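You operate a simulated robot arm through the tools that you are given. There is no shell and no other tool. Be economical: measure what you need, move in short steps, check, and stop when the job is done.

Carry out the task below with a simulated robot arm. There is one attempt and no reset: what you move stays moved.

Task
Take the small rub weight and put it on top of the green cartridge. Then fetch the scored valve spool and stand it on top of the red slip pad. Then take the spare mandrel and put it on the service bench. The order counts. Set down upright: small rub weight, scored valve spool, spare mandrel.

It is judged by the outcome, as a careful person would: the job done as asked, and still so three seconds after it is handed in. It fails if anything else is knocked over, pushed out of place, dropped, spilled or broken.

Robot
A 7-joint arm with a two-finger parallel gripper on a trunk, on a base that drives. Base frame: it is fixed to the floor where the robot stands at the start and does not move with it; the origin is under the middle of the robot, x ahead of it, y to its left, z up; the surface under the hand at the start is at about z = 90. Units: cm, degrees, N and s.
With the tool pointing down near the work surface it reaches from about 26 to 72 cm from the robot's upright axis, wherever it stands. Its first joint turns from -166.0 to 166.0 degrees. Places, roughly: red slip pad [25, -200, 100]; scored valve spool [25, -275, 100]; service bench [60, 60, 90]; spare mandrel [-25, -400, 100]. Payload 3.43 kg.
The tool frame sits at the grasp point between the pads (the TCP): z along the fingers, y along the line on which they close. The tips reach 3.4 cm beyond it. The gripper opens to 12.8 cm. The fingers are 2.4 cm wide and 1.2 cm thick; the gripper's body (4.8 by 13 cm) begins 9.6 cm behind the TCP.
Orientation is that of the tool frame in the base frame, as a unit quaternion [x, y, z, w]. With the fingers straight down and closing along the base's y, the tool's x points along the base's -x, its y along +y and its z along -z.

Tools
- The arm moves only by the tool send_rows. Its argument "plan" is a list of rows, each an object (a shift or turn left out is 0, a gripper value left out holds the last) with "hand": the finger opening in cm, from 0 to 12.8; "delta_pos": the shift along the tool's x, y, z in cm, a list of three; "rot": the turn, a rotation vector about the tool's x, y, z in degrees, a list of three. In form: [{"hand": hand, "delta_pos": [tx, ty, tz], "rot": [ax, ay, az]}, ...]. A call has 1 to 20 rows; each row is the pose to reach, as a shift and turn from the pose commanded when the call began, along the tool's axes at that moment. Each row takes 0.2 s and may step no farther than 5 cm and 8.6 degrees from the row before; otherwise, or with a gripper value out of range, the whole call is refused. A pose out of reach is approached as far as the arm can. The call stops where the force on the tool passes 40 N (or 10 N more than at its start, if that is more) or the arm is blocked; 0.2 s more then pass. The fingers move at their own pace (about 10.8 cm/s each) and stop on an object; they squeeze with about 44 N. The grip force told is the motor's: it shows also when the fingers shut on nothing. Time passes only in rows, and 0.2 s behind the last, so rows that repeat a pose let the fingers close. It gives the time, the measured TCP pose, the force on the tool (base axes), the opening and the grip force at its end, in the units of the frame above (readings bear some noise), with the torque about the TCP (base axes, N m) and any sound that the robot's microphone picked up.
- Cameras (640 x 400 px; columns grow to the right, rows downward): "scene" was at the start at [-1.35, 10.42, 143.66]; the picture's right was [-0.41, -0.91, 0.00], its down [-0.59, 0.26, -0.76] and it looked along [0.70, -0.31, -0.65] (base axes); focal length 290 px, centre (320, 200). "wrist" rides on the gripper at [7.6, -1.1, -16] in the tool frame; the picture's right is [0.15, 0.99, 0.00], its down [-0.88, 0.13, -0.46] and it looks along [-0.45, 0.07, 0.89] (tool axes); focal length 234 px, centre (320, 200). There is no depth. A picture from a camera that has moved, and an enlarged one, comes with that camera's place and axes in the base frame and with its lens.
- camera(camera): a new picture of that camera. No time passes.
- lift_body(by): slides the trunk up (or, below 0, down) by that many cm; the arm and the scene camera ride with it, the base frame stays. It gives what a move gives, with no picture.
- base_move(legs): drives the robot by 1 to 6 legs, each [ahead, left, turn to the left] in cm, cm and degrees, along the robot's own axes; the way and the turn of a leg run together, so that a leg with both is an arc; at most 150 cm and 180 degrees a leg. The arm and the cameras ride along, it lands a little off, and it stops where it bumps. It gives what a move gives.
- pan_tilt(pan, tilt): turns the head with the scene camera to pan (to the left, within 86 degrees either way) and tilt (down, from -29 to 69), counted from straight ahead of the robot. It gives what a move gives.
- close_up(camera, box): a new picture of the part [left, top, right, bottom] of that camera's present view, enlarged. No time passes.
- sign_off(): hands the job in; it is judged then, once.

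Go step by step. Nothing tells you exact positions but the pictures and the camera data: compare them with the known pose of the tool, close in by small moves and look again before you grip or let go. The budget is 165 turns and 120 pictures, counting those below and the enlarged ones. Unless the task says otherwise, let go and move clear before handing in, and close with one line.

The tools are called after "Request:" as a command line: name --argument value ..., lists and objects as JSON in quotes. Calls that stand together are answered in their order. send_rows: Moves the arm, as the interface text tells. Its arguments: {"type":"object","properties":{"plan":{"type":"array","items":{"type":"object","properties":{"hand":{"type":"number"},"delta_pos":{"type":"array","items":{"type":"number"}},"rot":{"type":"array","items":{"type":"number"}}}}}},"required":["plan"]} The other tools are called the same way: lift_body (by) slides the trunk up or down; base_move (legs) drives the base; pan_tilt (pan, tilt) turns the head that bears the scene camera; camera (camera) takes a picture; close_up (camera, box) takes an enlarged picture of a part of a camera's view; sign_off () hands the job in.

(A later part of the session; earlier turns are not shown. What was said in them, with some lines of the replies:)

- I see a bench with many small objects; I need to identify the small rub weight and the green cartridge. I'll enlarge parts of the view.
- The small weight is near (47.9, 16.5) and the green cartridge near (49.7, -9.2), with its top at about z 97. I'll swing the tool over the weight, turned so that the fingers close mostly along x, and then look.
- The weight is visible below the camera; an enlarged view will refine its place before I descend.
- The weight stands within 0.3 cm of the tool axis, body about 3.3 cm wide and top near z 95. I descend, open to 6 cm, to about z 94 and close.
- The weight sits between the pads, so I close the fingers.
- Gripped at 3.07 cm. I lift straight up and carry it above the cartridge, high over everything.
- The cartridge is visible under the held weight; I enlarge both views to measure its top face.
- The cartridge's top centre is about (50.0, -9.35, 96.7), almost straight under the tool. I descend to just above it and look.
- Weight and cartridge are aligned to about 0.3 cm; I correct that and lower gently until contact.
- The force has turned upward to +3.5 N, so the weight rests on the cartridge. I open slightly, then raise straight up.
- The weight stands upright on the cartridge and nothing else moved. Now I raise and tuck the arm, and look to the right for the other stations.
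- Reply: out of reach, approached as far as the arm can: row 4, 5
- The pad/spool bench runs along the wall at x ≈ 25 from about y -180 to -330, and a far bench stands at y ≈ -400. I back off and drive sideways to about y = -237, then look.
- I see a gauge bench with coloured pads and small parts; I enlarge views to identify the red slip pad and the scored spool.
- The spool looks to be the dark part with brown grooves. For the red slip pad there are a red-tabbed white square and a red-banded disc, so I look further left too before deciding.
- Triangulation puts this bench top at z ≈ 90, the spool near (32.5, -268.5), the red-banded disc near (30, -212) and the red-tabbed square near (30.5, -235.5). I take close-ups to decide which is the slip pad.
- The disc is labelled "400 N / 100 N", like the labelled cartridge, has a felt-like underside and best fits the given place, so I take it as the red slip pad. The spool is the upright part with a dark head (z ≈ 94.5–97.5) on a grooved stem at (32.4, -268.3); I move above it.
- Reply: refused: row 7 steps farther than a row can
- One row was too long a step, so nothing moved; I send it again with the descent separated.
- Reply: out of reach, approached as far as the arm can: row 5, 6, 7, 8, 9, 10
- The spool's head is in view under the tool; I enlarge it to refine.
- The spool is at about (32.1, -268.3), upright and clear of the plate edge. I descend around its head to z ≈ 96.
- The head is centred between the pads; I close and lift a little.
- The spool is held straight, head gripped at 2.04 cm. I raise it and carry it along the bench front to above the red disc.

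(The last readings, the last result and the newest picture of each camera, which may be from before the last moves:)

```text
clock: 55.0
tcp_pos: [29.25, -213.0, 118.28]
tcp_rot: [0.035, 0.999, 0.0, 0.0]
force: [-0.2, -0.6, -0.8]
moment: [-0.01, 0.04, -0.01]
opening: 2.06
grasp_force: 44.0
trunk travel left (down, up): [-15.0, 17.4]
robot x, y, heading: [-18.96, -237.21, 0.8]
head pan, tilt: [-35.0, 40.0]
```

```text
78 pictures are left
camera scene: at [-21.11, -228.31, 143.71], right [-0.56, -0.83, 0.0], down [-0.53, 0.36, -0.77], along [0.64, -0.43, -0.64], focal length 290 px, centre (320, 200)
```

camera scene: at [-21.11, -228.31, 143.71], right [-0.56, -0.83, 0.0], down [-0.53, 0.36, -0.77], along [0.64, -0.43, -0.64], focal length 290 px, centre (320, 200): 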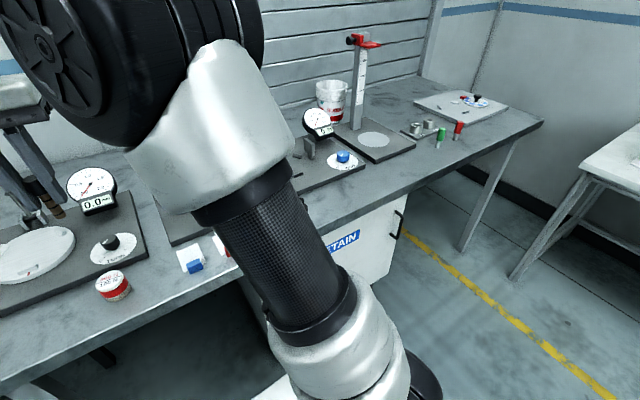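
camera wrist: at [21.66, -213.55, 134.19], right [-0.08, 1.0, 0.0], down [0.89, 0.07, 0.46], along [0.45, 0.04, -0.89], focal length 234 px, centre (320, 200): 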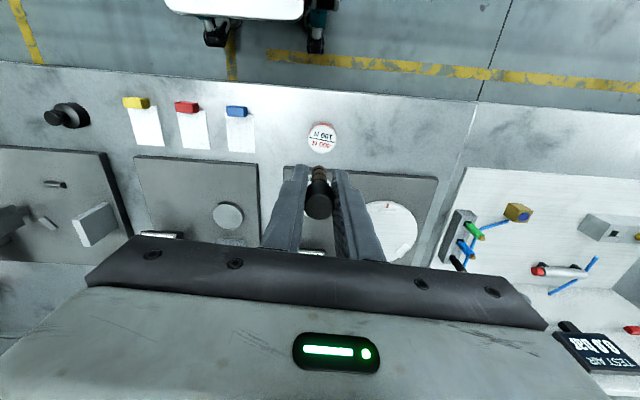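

The disc is just ahead of the spool; I enlarge both views to locate its top.

Request:
close_up --camera "wrist" --box '[270, 100, 370, 180]'

Request:
close_up --camera "scene" --box '[70, 250, 150, 310]'

```text
5.00 times, centred on (320, 140) of wrist
camera zoom: at [21.66, -213.55, 134.19], right [-0.08, 1.0, 0.0], down [0.89, 0.07, 0.46], along [0.45, 0.04, -0.89], focal length 1171 px, centre (320, 500)
```

zoom: 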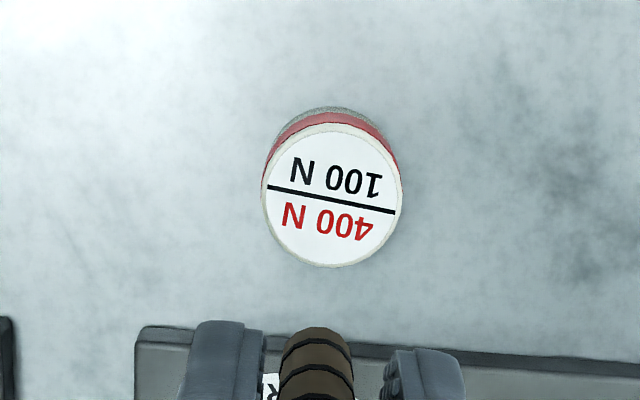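

```text
6.67 times, centred on (110, 280) of scene
camera zoom: at [-21.11, -228.31, 143.71], right [-0.56, -0.83, 0.0], down [-0.53, 0.36, -0.77], along [0.64, -0.43, -0.64], focal length 1936 px, centre (1720, -333)
```

zoom: 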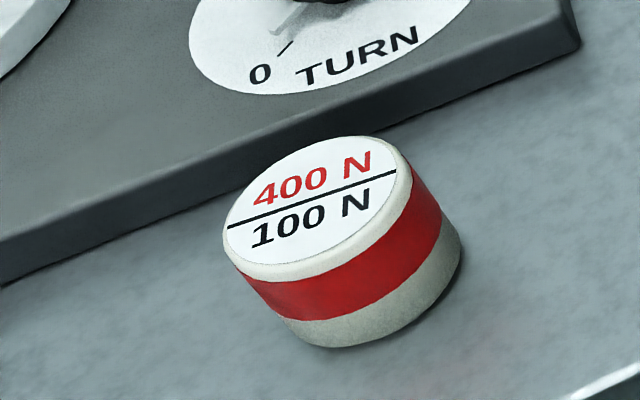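

The disc's top centre is about (30.4, -212.2) at z ≈ 94. I move above it, descending to about 2.5 cm clearance.

Request:
send_rows --plan '[{"delta_pos": [-1.09, 0.88, 0]}, {"delta_pos": [-1.09, 0.88, 4]}, {"delta_pos": [-1.09, 0.88, 8]}, {"delta_pos": [-1.09, 0.88, 12]}, {"delta_pos": [-1.09, 0.88, 15.6]}, {"delta_pos": [-1.09, 0.88, 15.6]}]'

Request:
close_up --camera "wrist" --box '[260, 110, 380, 210]'

Request:
close_up --camera "scene" --box '[50, 210, 170, 310]'

```text
clock: 56.4
tcp_pos: [30.15, -212.27, 102.35]
tcp_rot: [0.035, 0.999, 0.0, 0.0]
force: [0.5, -0.3, -0.9]
moment: [-0.03, 0.0, 0.0]
opening: 2.04
grasp_force: 43.6
trunk travel left (down, up): [-15.0, 17.4]
robot x, y, heading: [-18.68, -237.5, 1.0]
head pan, tilt: [-35.0, 40.0]
```

```text
4.00 times, centred on (320, 160) of wrist
camera zoom: at [22.66, -212.81, 118.25], right [-0.08, 1.0, 0.0], down [0.89, 0.07, 0.46], along [0.45, 0.04, -0.89], focal length 937 px, centre (320, 360)
```

zoom: 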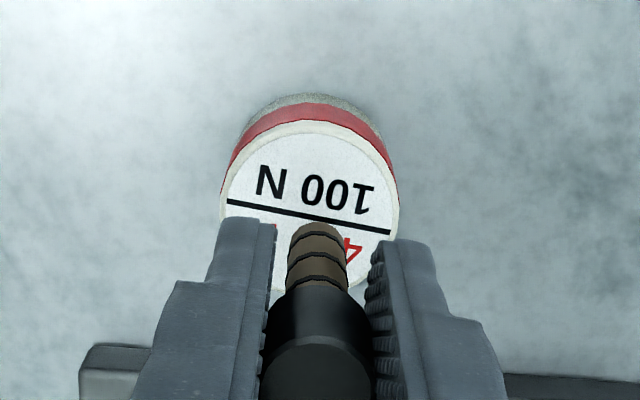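

```text
4.00 times, centred on (110, 260) of scene
camera zoom: at [-21.1, -228.32, 143.71], right [-0.56, -0.83, 0.0], down [-0.53, 0.36, -0.77], along [0.64, -0.43, -0.64], focal length 1162 px, centre (1160, -40)
```

zoom: 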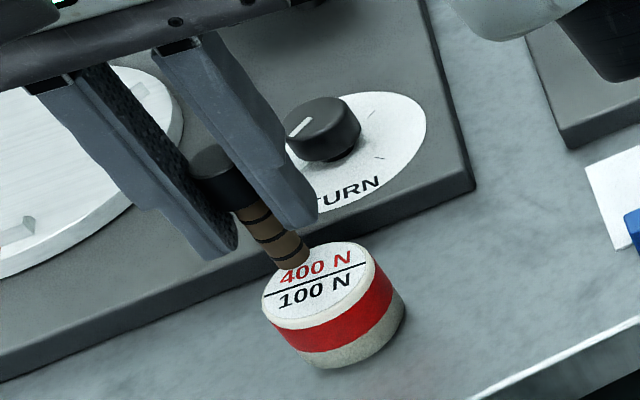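

Nicely aligned; I nudge 0.2 cm and lower gently to contact.

Request:
send_rows --plan '[{"delta_pos": [-0.2, -0.1, 0.6]}, {"delta_pos": [-0.2, -0.1, 1.2]}, {"delta_pos": [-0.2, -0.1, 1.7]}, {"delta_pos": [-0.2, -0.1, 2.0]}, {"delta_pos": [-0.2, -0.1, 2.2]}]'

Request:
close_up --camera "scene" --box '[70, 240, 150, 310]'

```text
clock: 57.6
tcp_pos: [30.45, -212.2, 100.89]
tcp_rot: [0.036, 0.999, 0.001, 0.003]
force: [-2.1, -2.8, 28.0]
moment: [-0.16, 0.0, -0.01]
opening: 2.07
grasp_force: 44.1
trunk travel left (down, up): [-15.0, 17.4]
robot x, y, heading: [-19.01, -237.38, 1.2]
head pan, tilt: [-35.0, 40.0]
```

```text
5.71 times, centred on (110, 275) of scene
camera zoom: at [-21.31, -228.43, 143.76], right [-0.56, -0.83, 0.0], down [-0.53, 0.36, -0.77], along [0.64, -0.43, -0.64], focal length 1660 px, centre (1520, -229)
```

zoom: 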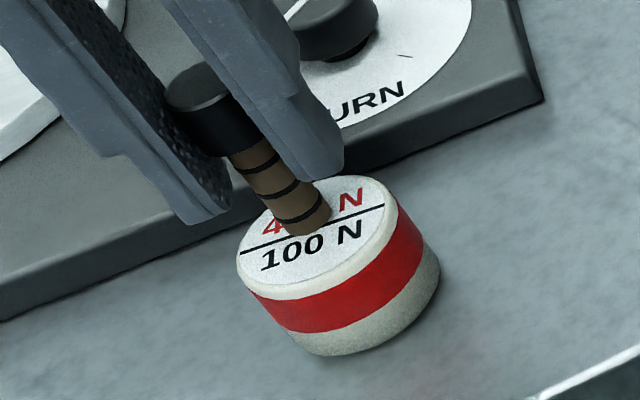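

It's pressing with 28 N, so contact was at z ≈ 100.9. I ease up to relieve the force before opening.

Request:
send_rows --plan '[{"delta_pos": [0, 0, -0.3]}, {"delta_pos": [0, 0, -0.6]}, {"delta_pos": [0, 0, -0.6]}]'

```text
clock: 58.4
tcp_pos: [30.29, -212.34, 100.72]
tcp_rot: [0.035, 0.999, 0.0, -0.002]
force: [0.9, 0.5, 2.9]
moment: [0.05, -0.11, 0.0]
opening: 2.07
grasp_force: 43.7
trunk travel left (down, up): [-15.0, 17.4]
robot x, y, heading: [-19.06, -237.43, 0.9]
head pan, tilt: [-35.0, 40.0]
```

Contact force is now about 3 N. I open slowly and rise straight up.

Request:
send_rows --plan '[{"hand": 2.4}, {"hand": 3}, {"hand": 4}, {"hand": 5}, {"hand": 5, "delta_pos": [0, 0, -1]}, {"delta_pos": [0, 0, -3]}, {"delta_pos": [0, 0, -7]}, {"delta_pos": [0, 0, -11]}, {"delta_pos": [0, 0, -15]}, {"delta_pos": [0, 0, -19]}]'

Request:
camera --camera "wrist"

Request:
close_up --camera "scene" --box '[50, 220, 170, 310]'

```text
clock: 60.6
tcp_pos: [30.45, -212.45, 120.11]
tcp_rot: [0.036, 0.999, 0.0, 0.0]
force: [1.0, 0.4, 0.7]
moment: [0.02, -0.01, -0.01]
opening: 4.99
grasp_force: 0.0
trunk travel left (down, up): [-15.0, 17.4]
robot x, y, heading: [-18.82, -237.32, 1.2]
head pan, tilt: [-35.0, 40.0]
```

```text
72 pictures are left
camera wrist: at [22.98, -213.09, 135.89], right [-0.08, 1.0, 0.0], down [0.89, 0.07, 0.46], along [0.45, 0.04, -0.89], focal length 234 px, centre (320, 200)
```

wrist: 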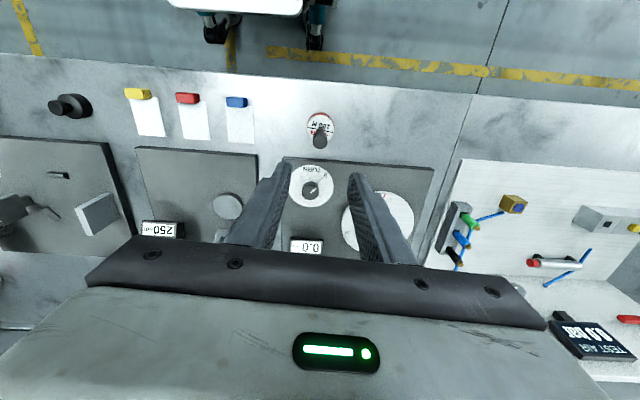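

```text
4.44 times, centred on (110, 265) of scene
camera zoom: at [-21.11, -228.33, 143.71], right [-0.56, -0.83, 0.0], down [-0.53, 0.36, -0.77], along [0.64, -0.43, -0.64], focal length 1291 px, centre (1253, -89)
```

zoom: 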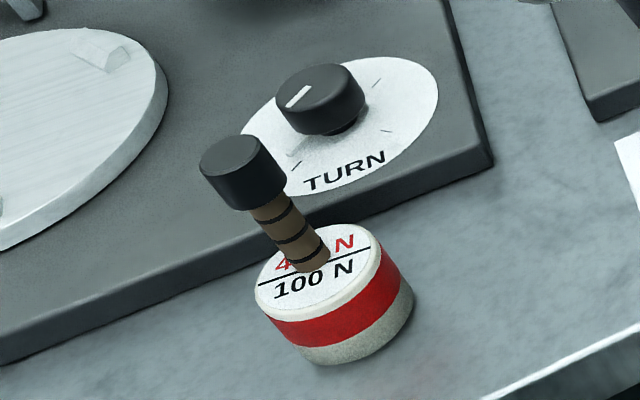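

The spool stands upright on the disc. Now I tuck the arm, turn right and drive to the far bench for the mandrel.

Request:
send_rows --plan '[{"delta_pos": [0, 0, -4]}, {"delta_pos": [0, 0, -8]}, {"delta_pos": [2.3, -3.65, -10]}, {"delta_pos": [4.5, -7.3, -12]}, {"delta_pos": [6.8, -11, -14]}, {"delta_pos": [9, -14.6, -15]}, {"delta_pos": [11.3, -18.3, -15]}, {"delta_pos": [13.5, -22, -15]}, {"delta_pos": [15.8, -25.6, -15]}, {"delta_pos": [15.8, -25.6, -15]}]'

Request:
base_move --legs '[[-10, 0, 0], [0, 0, -91], [104, 0, 0]]'

Request:
pan_tilt --pan -30 --tilt 35

Request:
camera --camera "scene"

Request:
camera --camera "wrist"

```text
clock: 62.8
tcp_pos: [13.17, -237.19, 134.4]
tcp_rot: [0.036, 0.999, 0.0, -0.007]
force: [-1.0, -0.3, 0.1]
moment: [0.0, 0.07, 0.01]
opening: 4.99
grasp_force: 0.0
trunk travel left (down, up): [-15.0, 17.4]
robot x, y, heading: [-18.83, -237.22, 1.1]
head pan, tilt: [-35.0, 40.0]
```

```text
clock: 72.8
tcp_pos: [-25.83, -373.55, 134.74]
tcp_rot: [0.729, 0.685, 0.002, -0.001]
force: [0.0, -1.1, 0.5]
moment: [-0.01, 0.01, 0.01]
opening: 4.98
grasp_force: 0.0
trunk travel left (down, up): [-15.0, 17.4]
robot x, y, heading: [-26.57, -341.78, -88.3]
head pan, tilt: [-35.0, 40.0]
```

```text
clock: 73.5
tcp_pos: [-25.89, -373.67, 134.67]
tcp_rot: [0.728, 0.685, 0.003, -0.004]
force: [0.0, 0.4, 0.0]
moment: [0.0, -0.01, -0.01]
opening: 5.01
grasp_force: 0.0
trunk travel left (down, up): [-15.0, 17.4]
robot x, y, heading: [-26.66, -341.87, -88.5]
head pan, tilt: [-30.0, 35.0]
```

```text
70 pictures are left
camera scene: at [-17.91, -339.89, 144.72], right [-0.83, 0.56, 0.0], down [0.31, 0.45, -0.84], along [-0.47, -0.69, -0.55], focal length 290 px, centre (320, 200)
```

scene: 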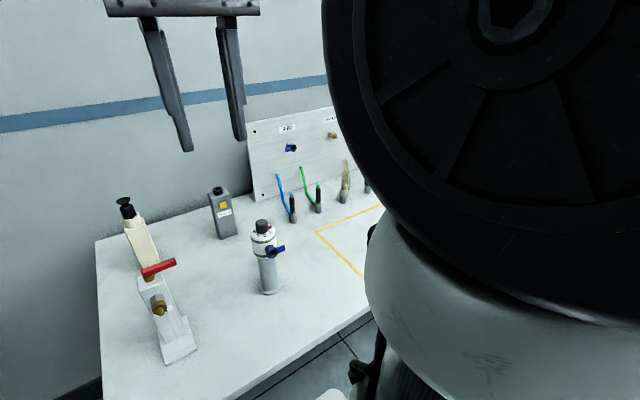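

```text
69 pictures are left
camera wrist: at [-26.47, -366.23, 150.52], right [1.0, 0.09, 0.0], down [0.08, -0.89, 0.45], along [0.04, -0.45, -0.89], focal length 234 px, centre (320, 200)
```

wrist: 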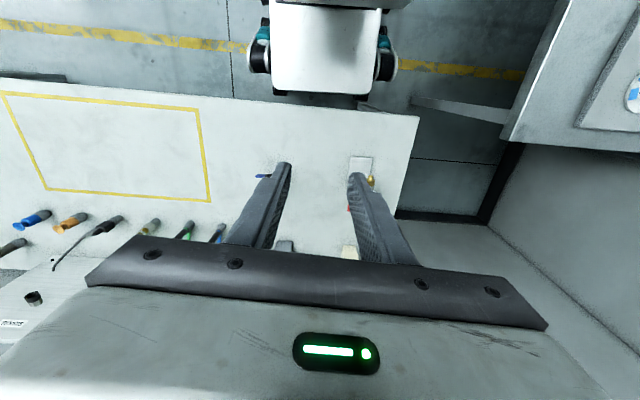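

On the far bench I see several items near the right place; I enlarge to identify the spare mandrel.

Request:
close_up --camera "scene" --box '[90, 160, 310, 380]'

Request:
close_up --camera "scene" --box '[230, 90, 400, 230]'

Request:
close_up --camera "wrist" --box '[0, 80, 420, 280]'

```text
1.82 times, centred on (200, 270) of scene
camera zoom: at [-17.91, -339.89, 144.72], right [-0.83, 0.56, 0.0], down [0.31, 0.45, -0.84], along [-0.47, -0.69, -0.55], focal length 528 px, centre (538, 73)
```

zoom: 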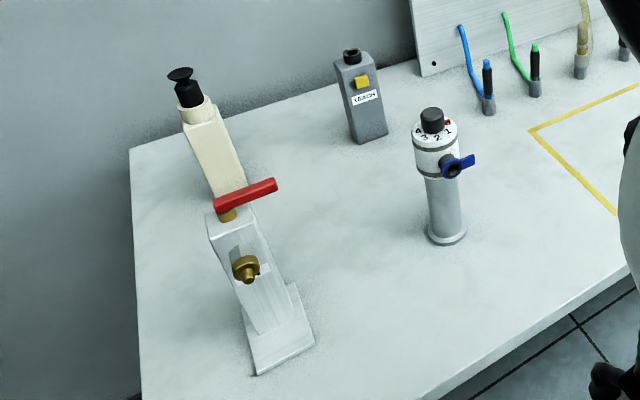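

```text
2.86 times, centred on (315, 160) of scene
camera zoom: at [-17.91, -339.89, 144.72], right [-0.83, 0.56, 0.0], down [0.31, 0.45, -0.84], along [-0.47, -0.69, -0.55], focal length 830 px, centre (334, 314)
```

zoom: 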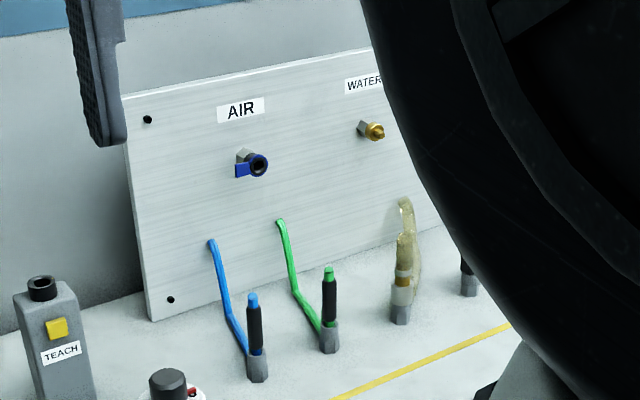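

```text
1.52 times, centred on (210, 180) of wrist
camera zoom: at [-26.47, -366.23, 150.52], right [1.0, 0.09, 0.0], down [0.08, -0.89, 0.45], along [0.04, -0.45, -0.89], focal length 357 px, centre (488, 230)
```

zoom: 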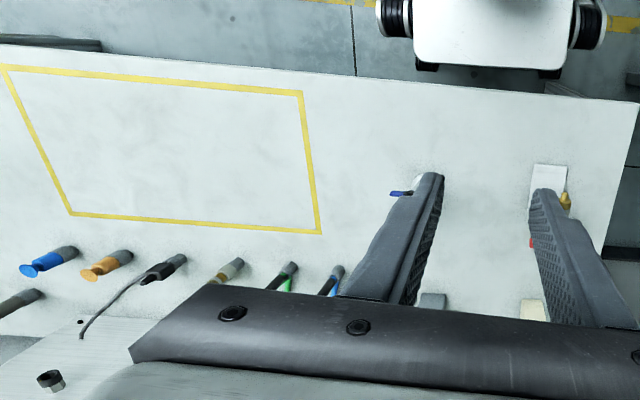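

The silver numbered cylinder with the blue lever and the grey "TEACH" box both lie near the given place; I take sharper close-ups.

Request:
close_up --camera "scene" --box '[235, 205, 305, 305]'

Request:
close_up --camera "scene" --box '[190, 175, 250, 250]'

Request:
close_up --camera "scene" --box '[100, 180, 210, 380]'

```text
4.00 times, centred on (270, 255) of scene
camera zoom: at [-17.91, -339.89, 144.72], right [-0.83, 0.56, 0.0], down [0.31, 0.45, -0.84], along [-0.47, -0.69, -0.55], focal length 1162 px, centre (520, -20)
```

zoom: 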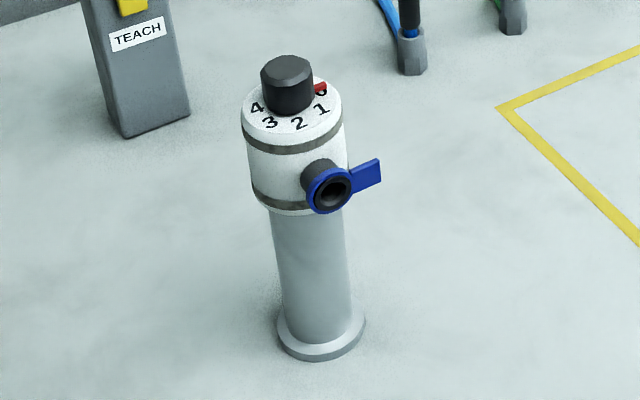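

```text
5.33 times, centred on (220, 212) of scene
camera zoom: at [-17.91, -339.89, 144.72], right [-0.83, 0.56, 0.0], down [0.31, 0.45, -0.84], along [-0.47, -0.69, -0.55], focal length 1549 px, centre (853, 133)
```

zoom: 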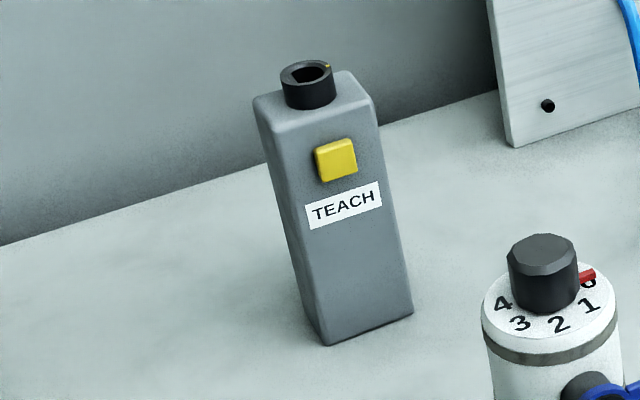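

```text
2.00 times, centred on (155, 280) of scene
camera zoom: at [-17.91, -339.89, 144.72], right [-0.83, 0.56, 0.0], down [0.31, 0.45, -0.84], along [-0.47, -0.69, -0.55], focal length 581 px, centre (650, 40)
```

zoom: 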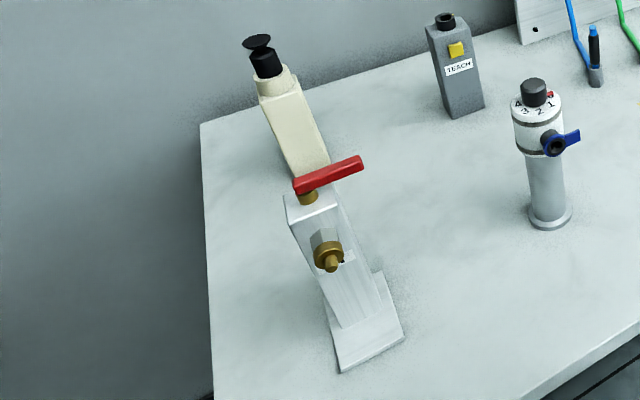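

None of these is plainly a mandrel yet, and the arm and fingers hide part of the bench. I open the fingers wide and shift the hand for an unobstructed wrist view.

Request:
send_rows --plan '[{"hand": 12.8}, {"hand": 12.8}, {"hand": 12.8}, {"hand": 12.8}]'

Request:
camera --camera "wrist"

Request:
pan_tilt --pan -75 --tilt 30

Request:
camera --camera "scene"

```text
clock: 74.5
tcp_pos: [-25.95, -373.67, 134.47]
tcp_rot: [0.728, 0.686, 0.003, -0.004]
force: [0.0, 0.2, -0.2]
moment: [0.0, 0.0, -0.01]
opening: 12.8
grasp_force: 0.0
trunk travel left (down, up): [-15.0, 17.4]
robot x, y, heading: [-26.51, -342.0, -88.6]
head pan, tilt: [-30.0, 35.0]
```

```text
62 pictures are left
camera wrist: at [-26.46, -366.22, 150.53], right [1.0, 0.09, 0.0], down [0.08, -0.89, 0.45], along [0.04, -0.45, -0.89], focal length 234 px, centre (320, 200)
```

wrist: 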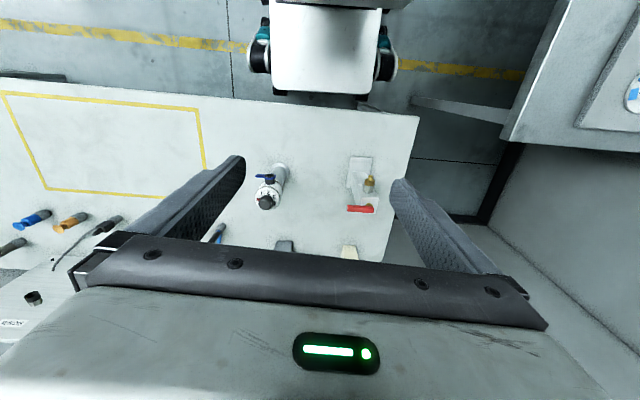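

```text
clock: 75.6
tcp_pos: [-25.91, -373.53, 134.63]
tcp_rot: [0.728, 0.686, 0.002, -0.002]
force: [0.1, 0.5, 0.2]
moment: [0.0, 0.01, -0.02]
opening: 12.81
grasp_force: 0.0
trunk travel left (down, up): [-15.0, 17.4]
robot x, y, heading: [-26.31, -342.22, -88.6]
head pan, tilt: [-75.0, 30.0]
```

```text
61 pictures are left
camera scene: at [-21.56, -335.13, 145.24], right [-0.29, 0.96, 0.0], down [0.48, 0.14, -0.87], along [-0.83, -0.25, -0.5], focal length 290 px, centre (320, 200)
```

scene: 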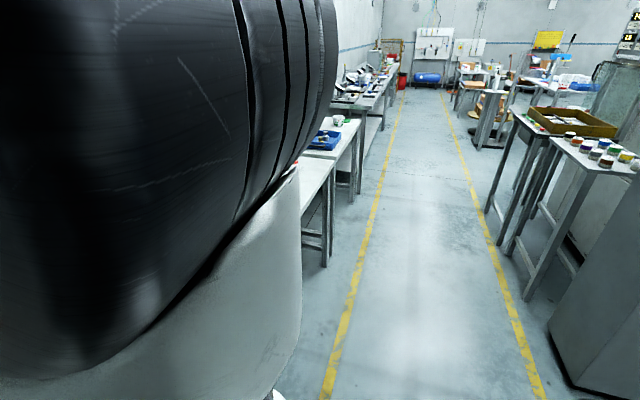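

Two-view triangulation shows this bench is lower (z ≈ 79); the silver cylinder with the numbered collar then stands at (-36.7, -392), which matches the mandrel's given place, while the other items do not. I move the open hand above it and look again.

Request:
send_rows --plan '[{"hand": 12.8, "delta_pos": [-3.8, -1.93, 0]}, {"delta_pos": [-7.6, -3.86, 0]}, {"delta_pos": [-11.4, -5.8, 0]}, {"delta_pos": [-15.2, -7.7, 0]}, {"delta_pos": [-19, -9.66, 0]}, {"delta_pos": [-19, -9.66, 4]}, {"delta_pos": [-19, -9.66, 8]}, {"delta_pos": [-19, -9.66, 12]}, {"delta_pos": [-19, -9.66, 12]}]'

Request:
pan_tilt --pan -30 --tilt 40

Request:
camera --camera "wrist"

Request:
camera --camera "scene"

```text
clock: 77.6
tcp_pos: [-36.65, -391.78, 122.62]
tcp_rot: [0.728, 0.686, 0.002, -0.001]
force: [0.0, -0.2, 0.0]
moment: [0.02, 0.03, -0.03]
opening: 12.8
grasp_force: 0.1
out of reach, approached as far as the arm can: row 5
trunk travel left (down, up): [-15.0, 17.4]
robot x, y, heading: [-26.39, -342.19, -88.2]
head pan, tilt: [-75.0, 30.0]
```

```text
clock: 78.7
tcp_pos: [-36.59, -391.75, 122.55]
tcp_rot: [0.729, 0.685, 0.001, -0.001]
force: [0.1, 0.1, 0.4]
moment: [0.0, -0.01, -0.02]
opening: 12.81
grasp_force: 0.1
trunk travel left (down, up): [-15.0, 17.4]
robot x, y, heading: [-26.76, -341.78, -88.4]
head pan, tilt: [-30.0, 40.0]
```

```text
60 pictures are left
camera wrist: at [-37.2, -384.24, 138.49], right [1.0, 0.09, 0.0], down [0.08, -0.89, 0.45], along [0.04, -0.45, -0.89], focal length 234 px, centre (320, 200)
```

wrist: 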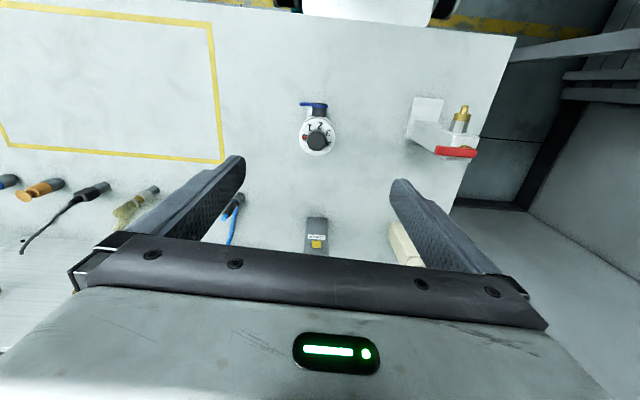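

```text
59 pictures are left
camera scene: at [-16.95, -340.02, 143.71], right [-0.88, 0.48, 0.0], down [0.31, 0.56, -0.77], along [-0.37, -0.67, -0.64], focal length 290 px, centre (320, 200)
```

scene: 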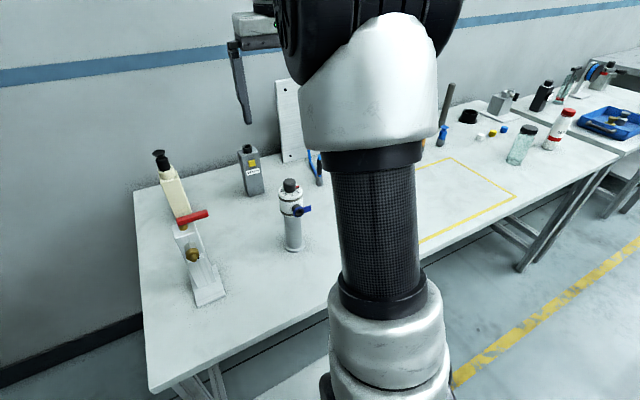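

The mandrel candidate is directly below the tool. I enlarge both views to fix its height and the direction of its lever.

Request:
close_up --camera "wrist" --box '[270, 80, 370, 170]'

Request:
close_up --camera "scene" --box '[250, 165, 340, 265]'

```text
4.44 times, centred on (320, 125) of wrist
camera zoom: at [-37.2, -384.24, 138.49], right [1.0, 0.09, 0.0], down [0.08, -0.89, 0.45], along [0.04, -0.45, -0.89], focal length 1041 px, centre (320, 533)
```

zoom: 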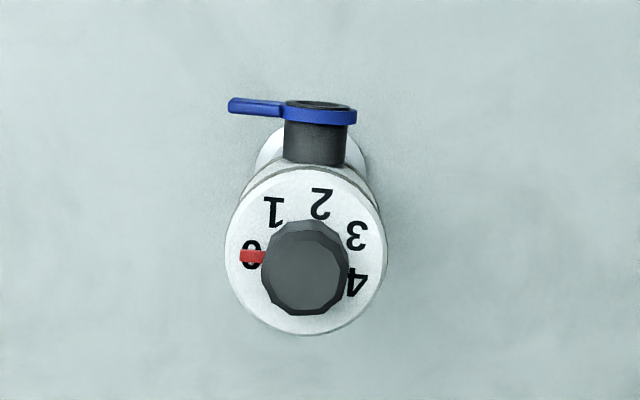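

```text
4.00 times, centred on (295, 215) of scene
camera zoom: at [-16.95, -340.02, 143.71], right [-0.88, 0.48, 0.0], down [0.31, 0.56, -0.77], along [-0.37, -0.67, -0.64], focal length 1162 px, centre (420, 140)
```

zoom: 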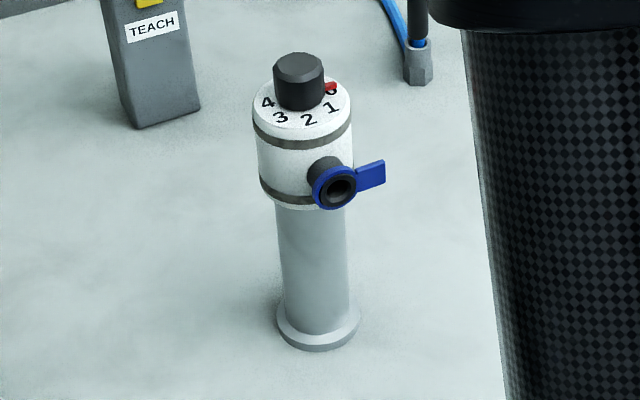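

The mandrel's axis is at (-37.2, -392.1): base z ≈ 79, collar 92–100 (5.7 cm wide), knob top 103, port pointing at the robot. I centre over it and descend to z ≈ 96.5 to grip the collar from the sides.

Request:
send_rows --plan '[{"hand": 9.5, "delta_pos": [-0.36, -0.53, 0]}, {"delta_pos": [-0.36, -0.53, 4]}, {"delta_pos": [-0.36, -0.53, 8]}, {"delta_pos": [-0.36, -0.53, 12]}, {"delta_pos": [-0.36, -0.53, 16]}, {"delta_pos": [-0.36, -0.53, 19]}, {"delta_pos": [-0.36, -0.53, 19]}]'

Request:
close_up --camera "wrist" --box '[220, 60, 420, 240]'

Request:
close_up --camera "scene" --box '[220, 115, 360, 265]'

```text
clock: 80.3
tcp_pos: [-37.46, -391.77, 103.61]
tcp_rot: [0.728, 0.685, 0.003, -0.002]
force: [-0.3, -0.8, 0.3]
moment: [0.01, 0.03, -0.03]
opening: 9.51
grasp_force: 0.0
trunk travel left (down, up): [-15.0, 17.4]
robot x, y, heading: [-26.61, -342.07, -88.5]
head pan, tilt: [-30.0, 40.0]
```

```text
2.22 times, centred on (320, 150) of wrist
camera zoom: at [-37.96, -384.34, 119.6], right [1.0, 0.09, 0.0], down [0.08, -0.89, 0.45], along [0.04, -0.45, -0.89], focal length 520 px, centre (320, 311)
```

zoom: 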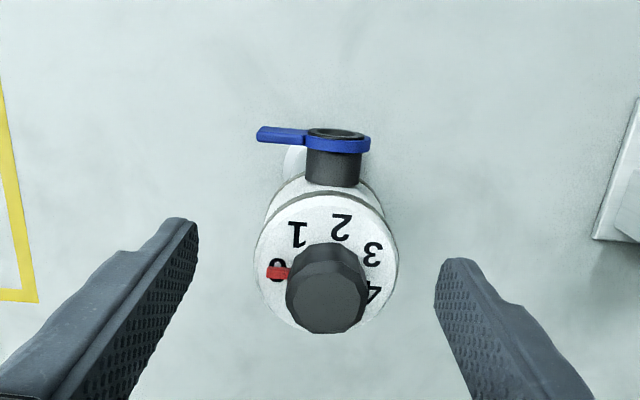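

```text
2.67 times, centred on (290, 190) of scene
camera zoom: at [-16.94, -340.03, 143.71], right [-0.88, 0.48, 0.0], down [0.31, 0.57, -0.77], along [-0.36, -0.67, -0.64], focal length 774 px, centre (400, 227)
```

zoom: 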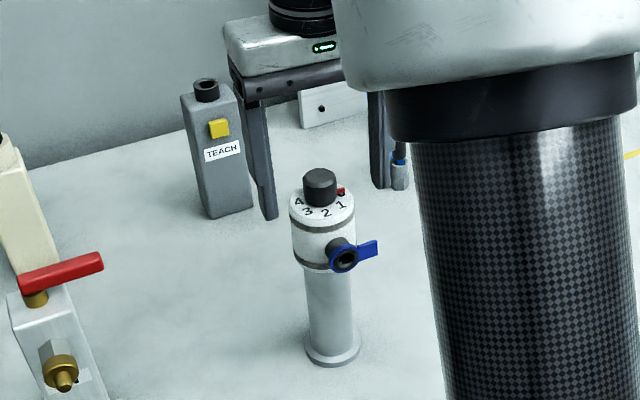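

Clear on all sides; I shift 0.3 cm and descend the last 7 cm.

Request:
send_rows --plan '[{"delta_pos": [-0.3, 0.35, 2]}, {"delta_pos": [-0.3, 0.35, 4]}, {"delta_pos": [-0.3, 0.35, 6]}, {"delta_pos": [-0.3, 0.35, 7.2]}, {"delta_pos": [-0.3, 0.35, 7.2]}]'

Request:
close_up --camera "wrist" --box '[220, 80, 420, 260]'

Request:
close_up --camera "scene" --box '[220, 115, 360, 265]'

```text
clock: 81.5
tcp_pos: [-36.98, -392.36, 96.45]
tcp_rot: [0.728, 0.686, 0.002, -0.002]
force: [0.8, 0.1, 0.1]
moment: [0.02, 0.0, 0.0]
opening: 9.51
grasp_force: 0.0
trunk travel left (down, up): [-15.0, 17.4]
robot x, y, heading: [-26.52, -341.74, -88.4]
head pan, tilt: [-30.0, 40.0]
```

```text
2.22 times, centred on (320, 170) of wrist
camera zoom: at [-37.55, -384.81, 112.26], right [1.0, 0.09, 0.0], down [0.08, -0.89, 0.45], along [0.04, -0.45, -0.89], focal length 520 px, centre (320, 267)
```

zoom: 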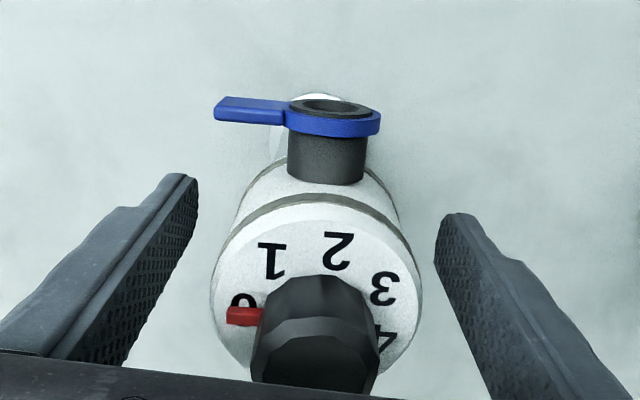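

```text
2.67 times, centred on (290, 190) of scene
camera zoom: at [-16.94, -340.02, 143.71], right [-0.88, 0.48, 0.0], down [0.31, 0.57, -0.77], along [-0.36, -0.67, -0.64], focal length 774 px, centre (400, 227)
```

zoom: 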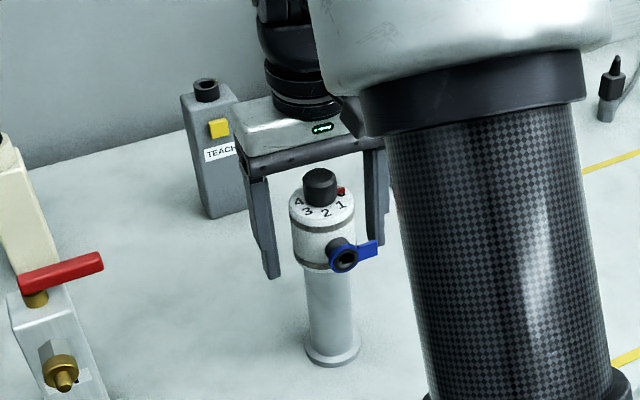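

Well placed; I close on the collar, then lift slightly and check.

Request:
send_rows --plan '[{"hand": 8}, {"hand": 6.5}, {"hand": 5}, {"hand": 4.5}, {"hand": 4.5}, {"hand": 4.5}, {"delta_pos": [0, 0, -0.7]}, {"delta_pos": [0, 0, -1.5]}, {"delta_pos": [0, 0, -1.5]}]'

Request:
close_up --camera "scene" --box '[220, 115, 360, 265]'

```text
clock: 83.5
tcp_pos: [-36.87, -392.48, 97.92]
tcp_rot: [0.728, 0.686, 0.001, -0.003]
force: [-0.4, 0.2, -4.2]
moment: [-0.02, 0.02, 0.0]
opening: 5.94
grasp_force: 43.5
trunk travel left (down, up): [-15.0, 17.4]
robot x, y, heading: [-26.33, -341.83, -88.6]
head pan, tilt: [-30.0, 40.0]
```

```text
2.67 times, centred on (290, 190) of scene
camera zoom: at [-16.94, -340.04, 143.71], right [-0.88, 0.48, 0.0], down [0.31, 0.57, -0.77], along [-0.36, -0.67, -0.64], focal length 774 px, centre (400, 227)
```

zoom: 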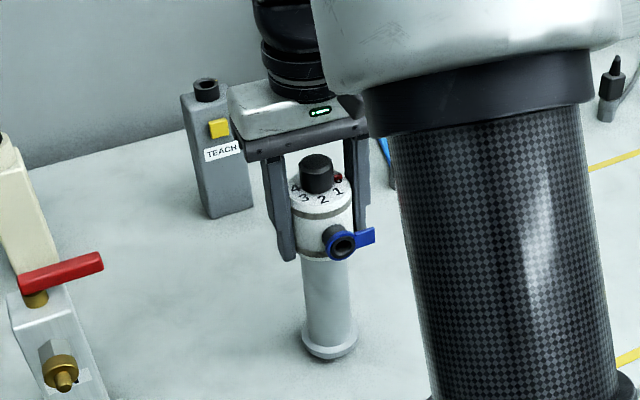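

The mandrel came up freely (about 0.45 kg), confirming it is the movable part. I raise it high and bring it in close for driving.

Request:
send_rows --plan '[{"delta_pos": [0, 0, -4]}, {"delta_pos": [0, 0, -8]}, {"delta_pos": [0, 0, -12]}, {"delta_pos": [0, 0, -16]}, {"delta_pos": [0, 0, -20]}, {"delta_pos": [3, 1.9, -23]}, {"delta_pos": [6, 3.8, -26]}, {"delta_pos": [9, 5.7, -29]}, {"delta_pos": [12, 7.6, -32]}, {"delta_pos": [15, 9.5, -35]}, {"delta_pos": [15, 9.5, -35]}]'

Request:
camera --camera "wrist"

```text
clock: 85.9
tcp_pos: [-26.57, -378.16, 132.83]
tcp_rot: [0.729, 0.685, 0.001, -0.002]
force: [1.3, 0.4, -4.2]
moment: [-0.06, -0.02, 0.02]
opening: 5.94
grasp_force: 43.7
trunk travel left (down, up): [-15.0, 17.4]
robot x, y, heading: [-26.41, -341.61, -88.2]
head pan, tilt: [-30.0, 40.0]
```

```text
51 pictures are left
camera wrist: at [-27.05, -370.56, 148.75], right [1.0, 0.09, 0.0], down [0.08, -0.89, 0.45], along [0.04, -0.45, -0.89], focal length 234 px, centre (320, 200)
```

wrist: 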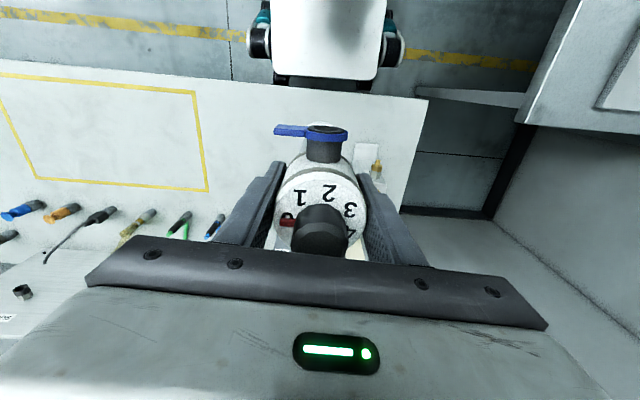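

Now I drive back: reverse, turn to face the benches, and go sideways to the first bench.

Request:
base_move --legs '[[-104, 0, 0], [0, 0, 88.3], [0, 120, 0], [0, 120, 0]]'

Request:
pan_tilt --pan -20 --tilt 35

Request:
camera --camera "scene"

Request:
camera --camera "wrist"

```text
clock: 117.9
tcp_pos: [-1.87, 1.23, 132.82]
tcp_rot: [0.022, 1.0, 0.0, -0.003]
force: [1.2, 0.5, -4.4]
moment: [0.03, -0.01, -0.03]
opening: 5.94
grasp_force: 44.6
trunk travel left (down, up): [-15.0, 17.4]
robot x, y, heading: [-38.03, 0.65, 2.7]
head pan, tilt: [-30.0, 40.0]
```

```text
clock: 118.6
tcp_pos: [-1.8, 1.24, 132.78]
tcp_rot: [0.023, 1.0, 0.0, -0.002]
force: [0.1, 0.1, -4.3]
moment: [0.01, 0.04, 0.0]
opening: 5.95
grasp_force: 44.1
trunk travel left (down, up): [-15.0, 17.4]
robot x, y, heading: [-37.87, 0.35, 2.3]
head pan, tilt: [-20.0, 35.0]
```

```text
50 pictures are left
camera scene: at [-39.42, 11.41, 144.46], right [-0.3, -0.95, 0.0], down [-0.55, 0.17, -0.82], along [0.78, -0.25, -0.57], focal length 290 px, centre (320, 200)
```

scene: 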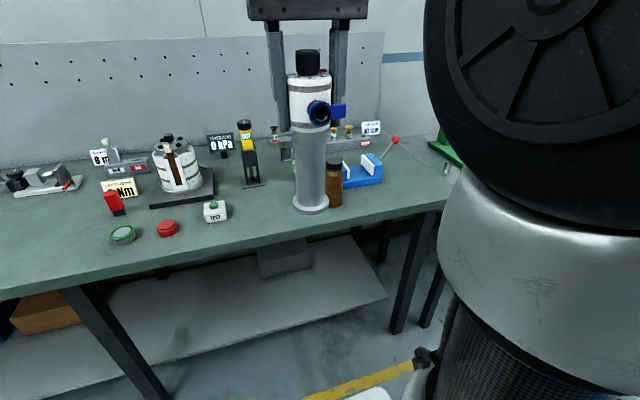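

```text
49 pictures are left
camera wrist: at [-9.26, 0.41, 148.72], right [-0.1, 0.99, 0.0], down [0.89, 0.09, 0.45], along [0.45, 0.05, -0.89], focal length 234 px, centre (320, 200)
```

wrist: 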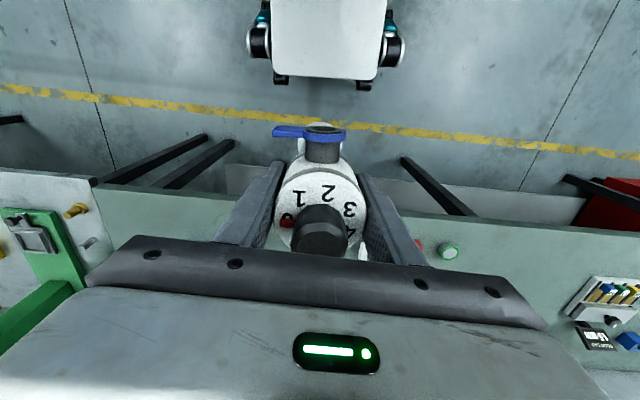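

The first bench has a clear spot around (37, 3), in front of the "OUT" stand, more than 15 cm from everything. I drive ahead 32 cm with the mandrel carried high.

Request:
base_move --legs '[[32, 0, -2]]'

Request:
camera --camera "scene"

Request:
camera --camera "wrist"

```text
clock: 120.7
tcp_pos: [29.82, 0.86, 132.78]
tcp_rot: [0.038, 0.999, 0.001, -0.003]
force: [-0.2, 0.1, -4.9]
moment: [0.02, -0.03, -0.01]
opening: 5.93
grasp_force: 44.3
trunk travel left (down, up): [-15.0, 17.4]
robot x, y, heading: [-6.21, 1.37, 0.9]
head pan, tilt: [-20.0, 35.0]
```

```text
48 pictures are left
camera scene: at [-7.23, 12.31, 144.46], right [-0.33, -0.94, 0.0], down [-0.54, 0.19, -0.82], along [0.77, -0.27, -0.57], focal length 290 px, centre (320, 200)
```

scene: 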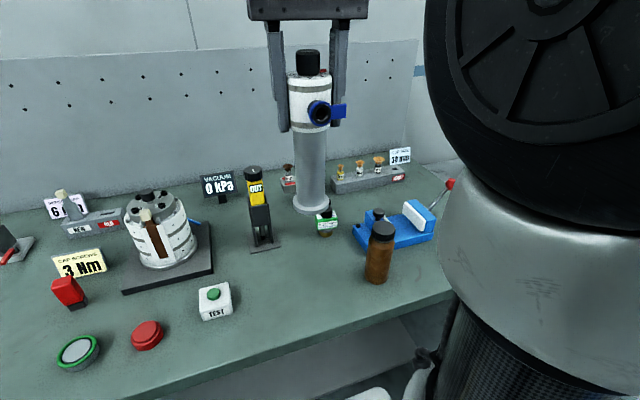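

```text
47 pictures are left
camera wrist: at [22.54, 0.31, 148.72], right [-0.07, 1.0, 0.0], down [0.89, 0.06, 0.45], along [0.45, 0.03, -0.89], focal length 234 px, centre (320, 200)
```

wrist: 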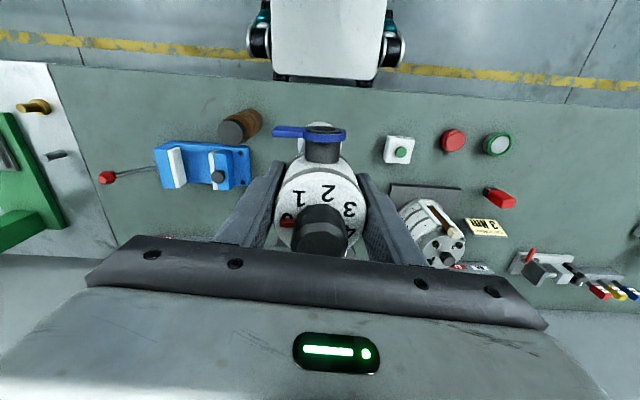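

The weight is still on the cartridge and the spot is clear. I move over it and lower to a couple of centimetres above the bench.

Request:
send_rows --plan '[{"delta_pos": [-2.9, 1.2, 0]}, {"delta_pos": [-5.8, 2.45, 0]}, {"delta_pos": [-5.8, 2.45, 4]}, {"delta_pos": [-5.8, 2.45, 8]}, {"delta_pos": [-5.8, 2.45, 12]}, {"delta_pos": [-5.8, 2.45, 16]}, {"delta_pos": [-5.8, 2.45, 20]}, {"delta_pos": [-5.8, 2.45, 22]}, {"delta_pos": [-5.8, 2.45, 22]}]'

Request:
pan_tilt --pan -20 --tilt 42

Request:
camera --camera "scene"

Request:
camera --camera "wrist"

```text
clock: 122.7
tcp_pos: [35.84, 2.82, 110.75]
tcp_rot: [0.039, 0.999, 0.0, -0.002]
force: [0.2, 0.9, -4.2]
moment: [-0.01, -0.02, 0.01]
opening: 5.93
grasp_force: 43.3
trunk travel left (down, up): [-15.0, 17.4]
robot x, y, heading: [-6.74, 1.75, 0.5]
head pan, tilt: [-20.0, 35.0]
```

```text
clock: 123.4
tcp_pos: [35.82, 2.78, 110.78]
tcp_rot: [0.038, 0.999, 0.0, -0.002]
force: [0.9, -0.1, -4.2]
moment: [-0.02, 0.0, 0.02]
opening: 5.94
grasp_force: 44.6
trunk travel left (down, up): [-15.0, 17.4]
robot x, y, heading: [-6.35, 1.23, 0.6]
head pan, tilt: [-20.0, 42.0]
```

```text
46 pictures are left
camera scene: at [-7.65, 12.46, 143.42], right [-0.33, -0.94, 0.0], down [-0.63, 0.22, -0.74], along [0.7, -0.25, -0.67], focal length 290 px, centre (320, 200)
```

scene: 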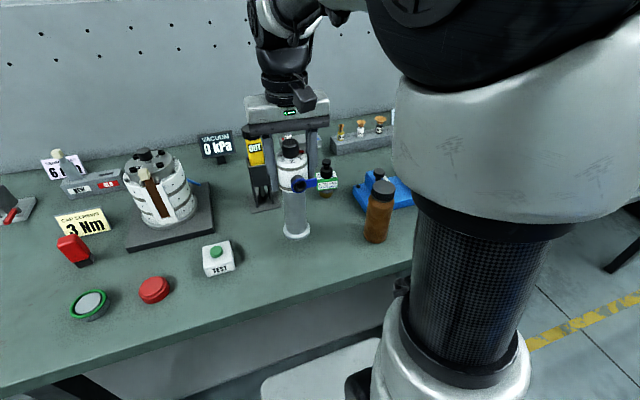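

```text
45 pictures are left
camera wrist: at [28.35, 2.26, 126.68], right [-0.07, 1.0, 0.0], down [0.89, 0.06, 0.45], along [0.45, 0.03, -0.89], focal length 234 px, centre (320, 200)
```

wrist: 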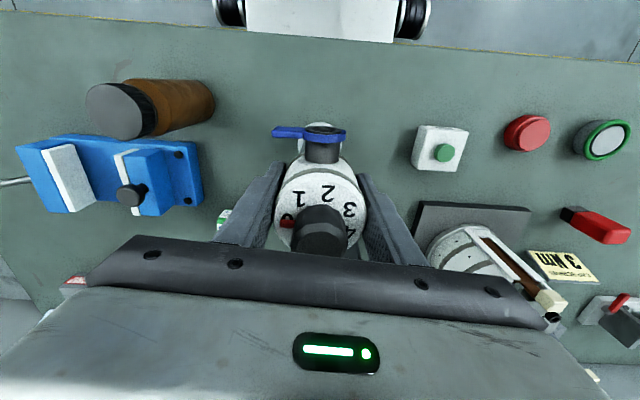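

The spot beneath is clear. I lower slowly toward contact near z ≈ 107.5.

Request:
send_rows --plan '[{"delta_pos": [0, 0, 0.8]}, {"delta_pos": [0, 0, 1.6]}, {"delta_pos": [0, 0, 2.3]}, {"delta_pos": [0, 0, 2.8]}, {"delta_pos": [0, 0, 3.1]}]'

Request:
close_up --camera "scene" --box '[230, 120, 350, 250]'

```text
clock: 124.6
tcp_pos: [35.81, 2.83, 107.54]
tcp_rot: [0.039, 0.999, 0.0, -0.002]
force: [-0.4, -0.5, -4.1]
moment: [-0.02, 0.0, -0.05]
opening: 5.9
grasp_force: 43.7
trunk travel left (down, up): [-15.0, 17.4]
robot x, y, heading: [-6.15, 1.34, 0.6]
head pan, tilt: [-20.0, 42.0]
```

```text
3.08 times, centred on (290, 185) of scene
camera zoom: at [-7.65, 12.46, 143.42], right [-0.33, -0.94, 0.0], down [-0.63, 0.22, -0.74], along [0.7, -0.25, -0.67], focal length 894 px, centre (412, 246)
```

zoom: 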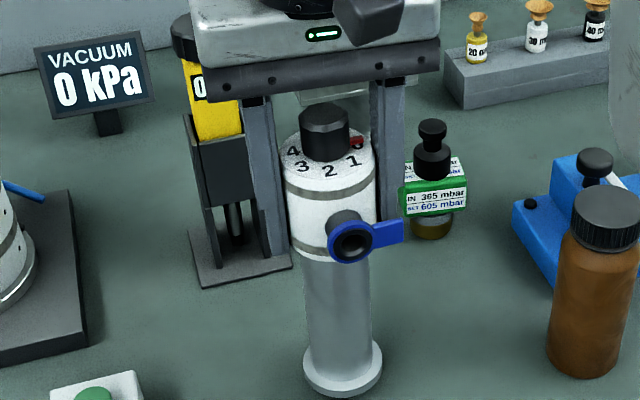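

Not touching yet (force still -4 N). I lower in small steps.

Request:
send_rows --plan '[{"delta_pos": [0, 0, 0.2]}, {"delta_pos": [0, 0, 0.4]}, {"delta_pos": [0, 0, 0.4]}]'

```text
clock: 125.4
tcp_pos: [35.88, 2.91, 107.17]
tcp_rot: [0.039, 0.999, 0.0, -0.003]
force: [-0.2, 0.7, -3.8]
moment: [-0.03, 0.0, -0.02]
opening: 5.95
grasp_force: 43.5
trunk travel left (down, up): [-15.0, 17.4]
robot x, y, heading: [-6.57, 1.87, 0.6]
head pan, tilt: [-20.0, 42.0]
```

Request:
send_rows --plan '[{"delta_pos": [0, 0, 0.2]}, {"delta_pos": [0, 0, 0.4]}, {"delta_pos": [0, 0, 0.4]}]'

```text
clock: 126.2
tcp_pos: [35.85, 2.9, 106.75]
tcp_rot: [0.037, 0.999, 0.001, -0.003]
force: [0.1, 0.6, -4.0]
moment: [0.06, -0.02, -0.01]
opening: 5.91
grasp_force: 44.6
trunk travel left (down, up): [-15.0, 17.4]
robot x, y, heading: [-6.45, 1.47, 0.7]
head pan, tilt: [-20.0, 42.0]
```

Still hanging at z 106.75; I continue in small steps.

Request:
send_rows --plan '[{"delta_pos": [0, 0, 0.2]}, {"delta_pos": [0, 0, 0.4]}, {"delta_pos": [0, 0, 0.6]}, {"delta_pos": [0, 0, 0.6]}]'

Request:
close_up --camera "scene" --box '[250, 190, 340, 250]'

```text
clock: 127.2
tcp_pos: [35.98, 2.71, 106.43]
tcp_rot: [0.038, 0.999, 0.0, -0.001]
force: [-3.3, 0.0, 21.4]
moment: [0.18, 0.91, -0.16]
opening: 5.91
grasp_force: 43.5
trunk travel left (down, up): [-15.0, 17.4]
robot x, y, heading: [-6.4, 1.49, 0.7]
head pan, tilt: [-20.0, 42.0]
```

```text
6.67 times, centred on (295, 220) of scene
camera zoom: at [-7.81, 12.45, 143.45], right [-0.33, -0.94, 0.0], down [-0.63, 0.22, -0.74], along [0.7, -0.25, -0.67], focal length 1936 px, centre (487, 67)
```

zoom: 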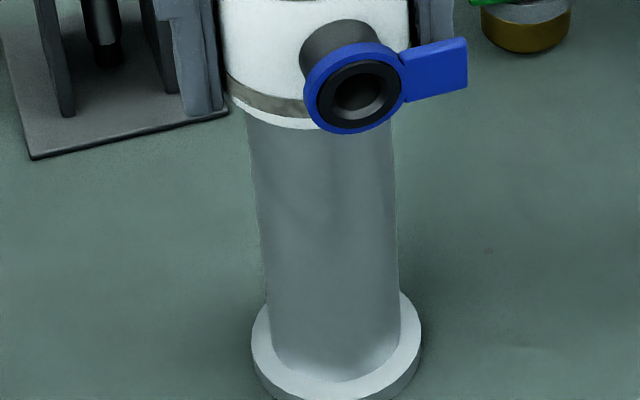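

Contact reached with about 25 N of pressing; I ease up a few millimetres to relieve it.

Request:
send_rows --plan '[{"delta_pos": [0, 0, -0.2]}, {"delta_pos": [0, 0, -0.3]}, {"delta_pos": [0, 0, -0.3]}]'

```text
clock: 128.0
tcp_pos: [36.0, 2.84, 106.43]
tcp_rot: [0.039, 0.999, -0.001, -0.003]
force: [0.8, 0.1, 0.8]
moment: [-0.09, -0.28, -0.03]
opening: 5.95
grasp_force: 43.7
trunk travel left (down, up): [-15.0, 17.4]
robot x, y, heading: [-6.1, 1.53, 0.6]
head pan, tilt: [-20.0, 42.0]
```

It now rests on the bench with almost no load in the hand. I open and rise straight up.

Request:
send_rows --plan '[{"hand": 6.2}, {"hand": 6.8}, {"hand": 7.6}, {"hand": 9}, {"hand": 9.5, "delta_pos": [0, 0, -1]}, {"delta_pos": [0, 0, -4]}, {"delta_pos": [0, 0, -8]}, {"delta_pos": [0, 0, -12]}, {"delta_pos": [0, 0, -16]}, {"delta_pos": [0, 0, -20]}]'

Request:
camera --camera "scene"

Request:
camera --camera "wrist"

```text
clock: 130.2
tcp_pos: [35.96, 2.73, 126.68]
tcp_rot: [0.039, 0.999, 0.001, -0.003]
force: [-0.4, -0.3, -0.6]
moment: [-0.04, -0.01, -0.03]
opening: 9.51
grasp_force: 0.0
trunk travel left (down, up): [-15.0, 17.4]
robot x, y, heading: [-6.46, 1.19, 0.7]
head pan, tilt: [-20.0, 42.0]
```

```text
42 pictures are left
camera scene: at [-7.67, 12.46, 143.41], right [-0.33, -0.94, 0.0], down [-0.63, 0.22, -0.74], along [0.7, -0.25, -0.67], focal length 290 px, centre (320, 200)
```

scene: 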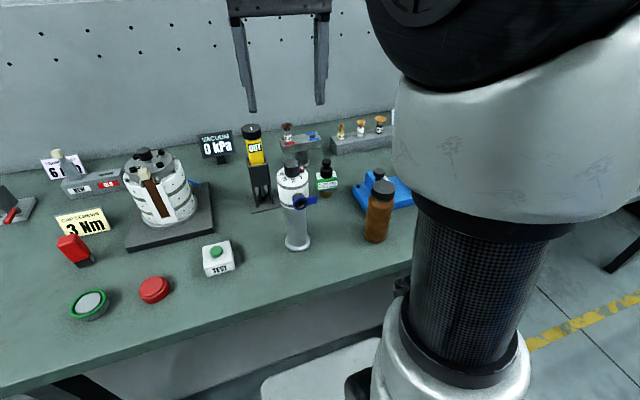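

```text
41 pictures are left
camera wrist: at [28.54, 2.23, 142.62], right [-0.07, 1.0, 0.0], down [0.89, 0.06, 0.45], along [0.45, 0.03, -0.89], focal length 234 px, centre (320, 200)
```

wrist: 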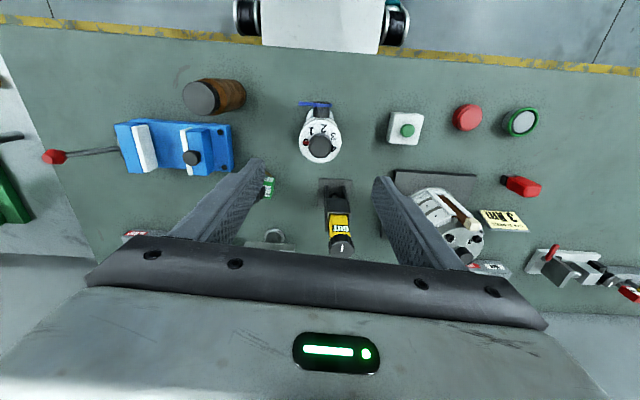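

The mandrel stands upright on the service bench, the weight is still on the cartridge, the spool was left standing on the red pad, and the hand is clear. I hand the job in.

Request:
sign_off

```text
The job is handed in.
```

The small rub weight is on the green cartridge, the scored valve spool stands on the red slip pad, and the spare mandrel stands on the service bench, done in that order and all upright. I judged two parts from their looks and their listed places: the red-banded "400 N / 100 N" disc as the slip pad, and the silver cylinder with the numbered collar as the mandrel. I last saw the spool upright just after I let go of it and did not look at it again before handing in.
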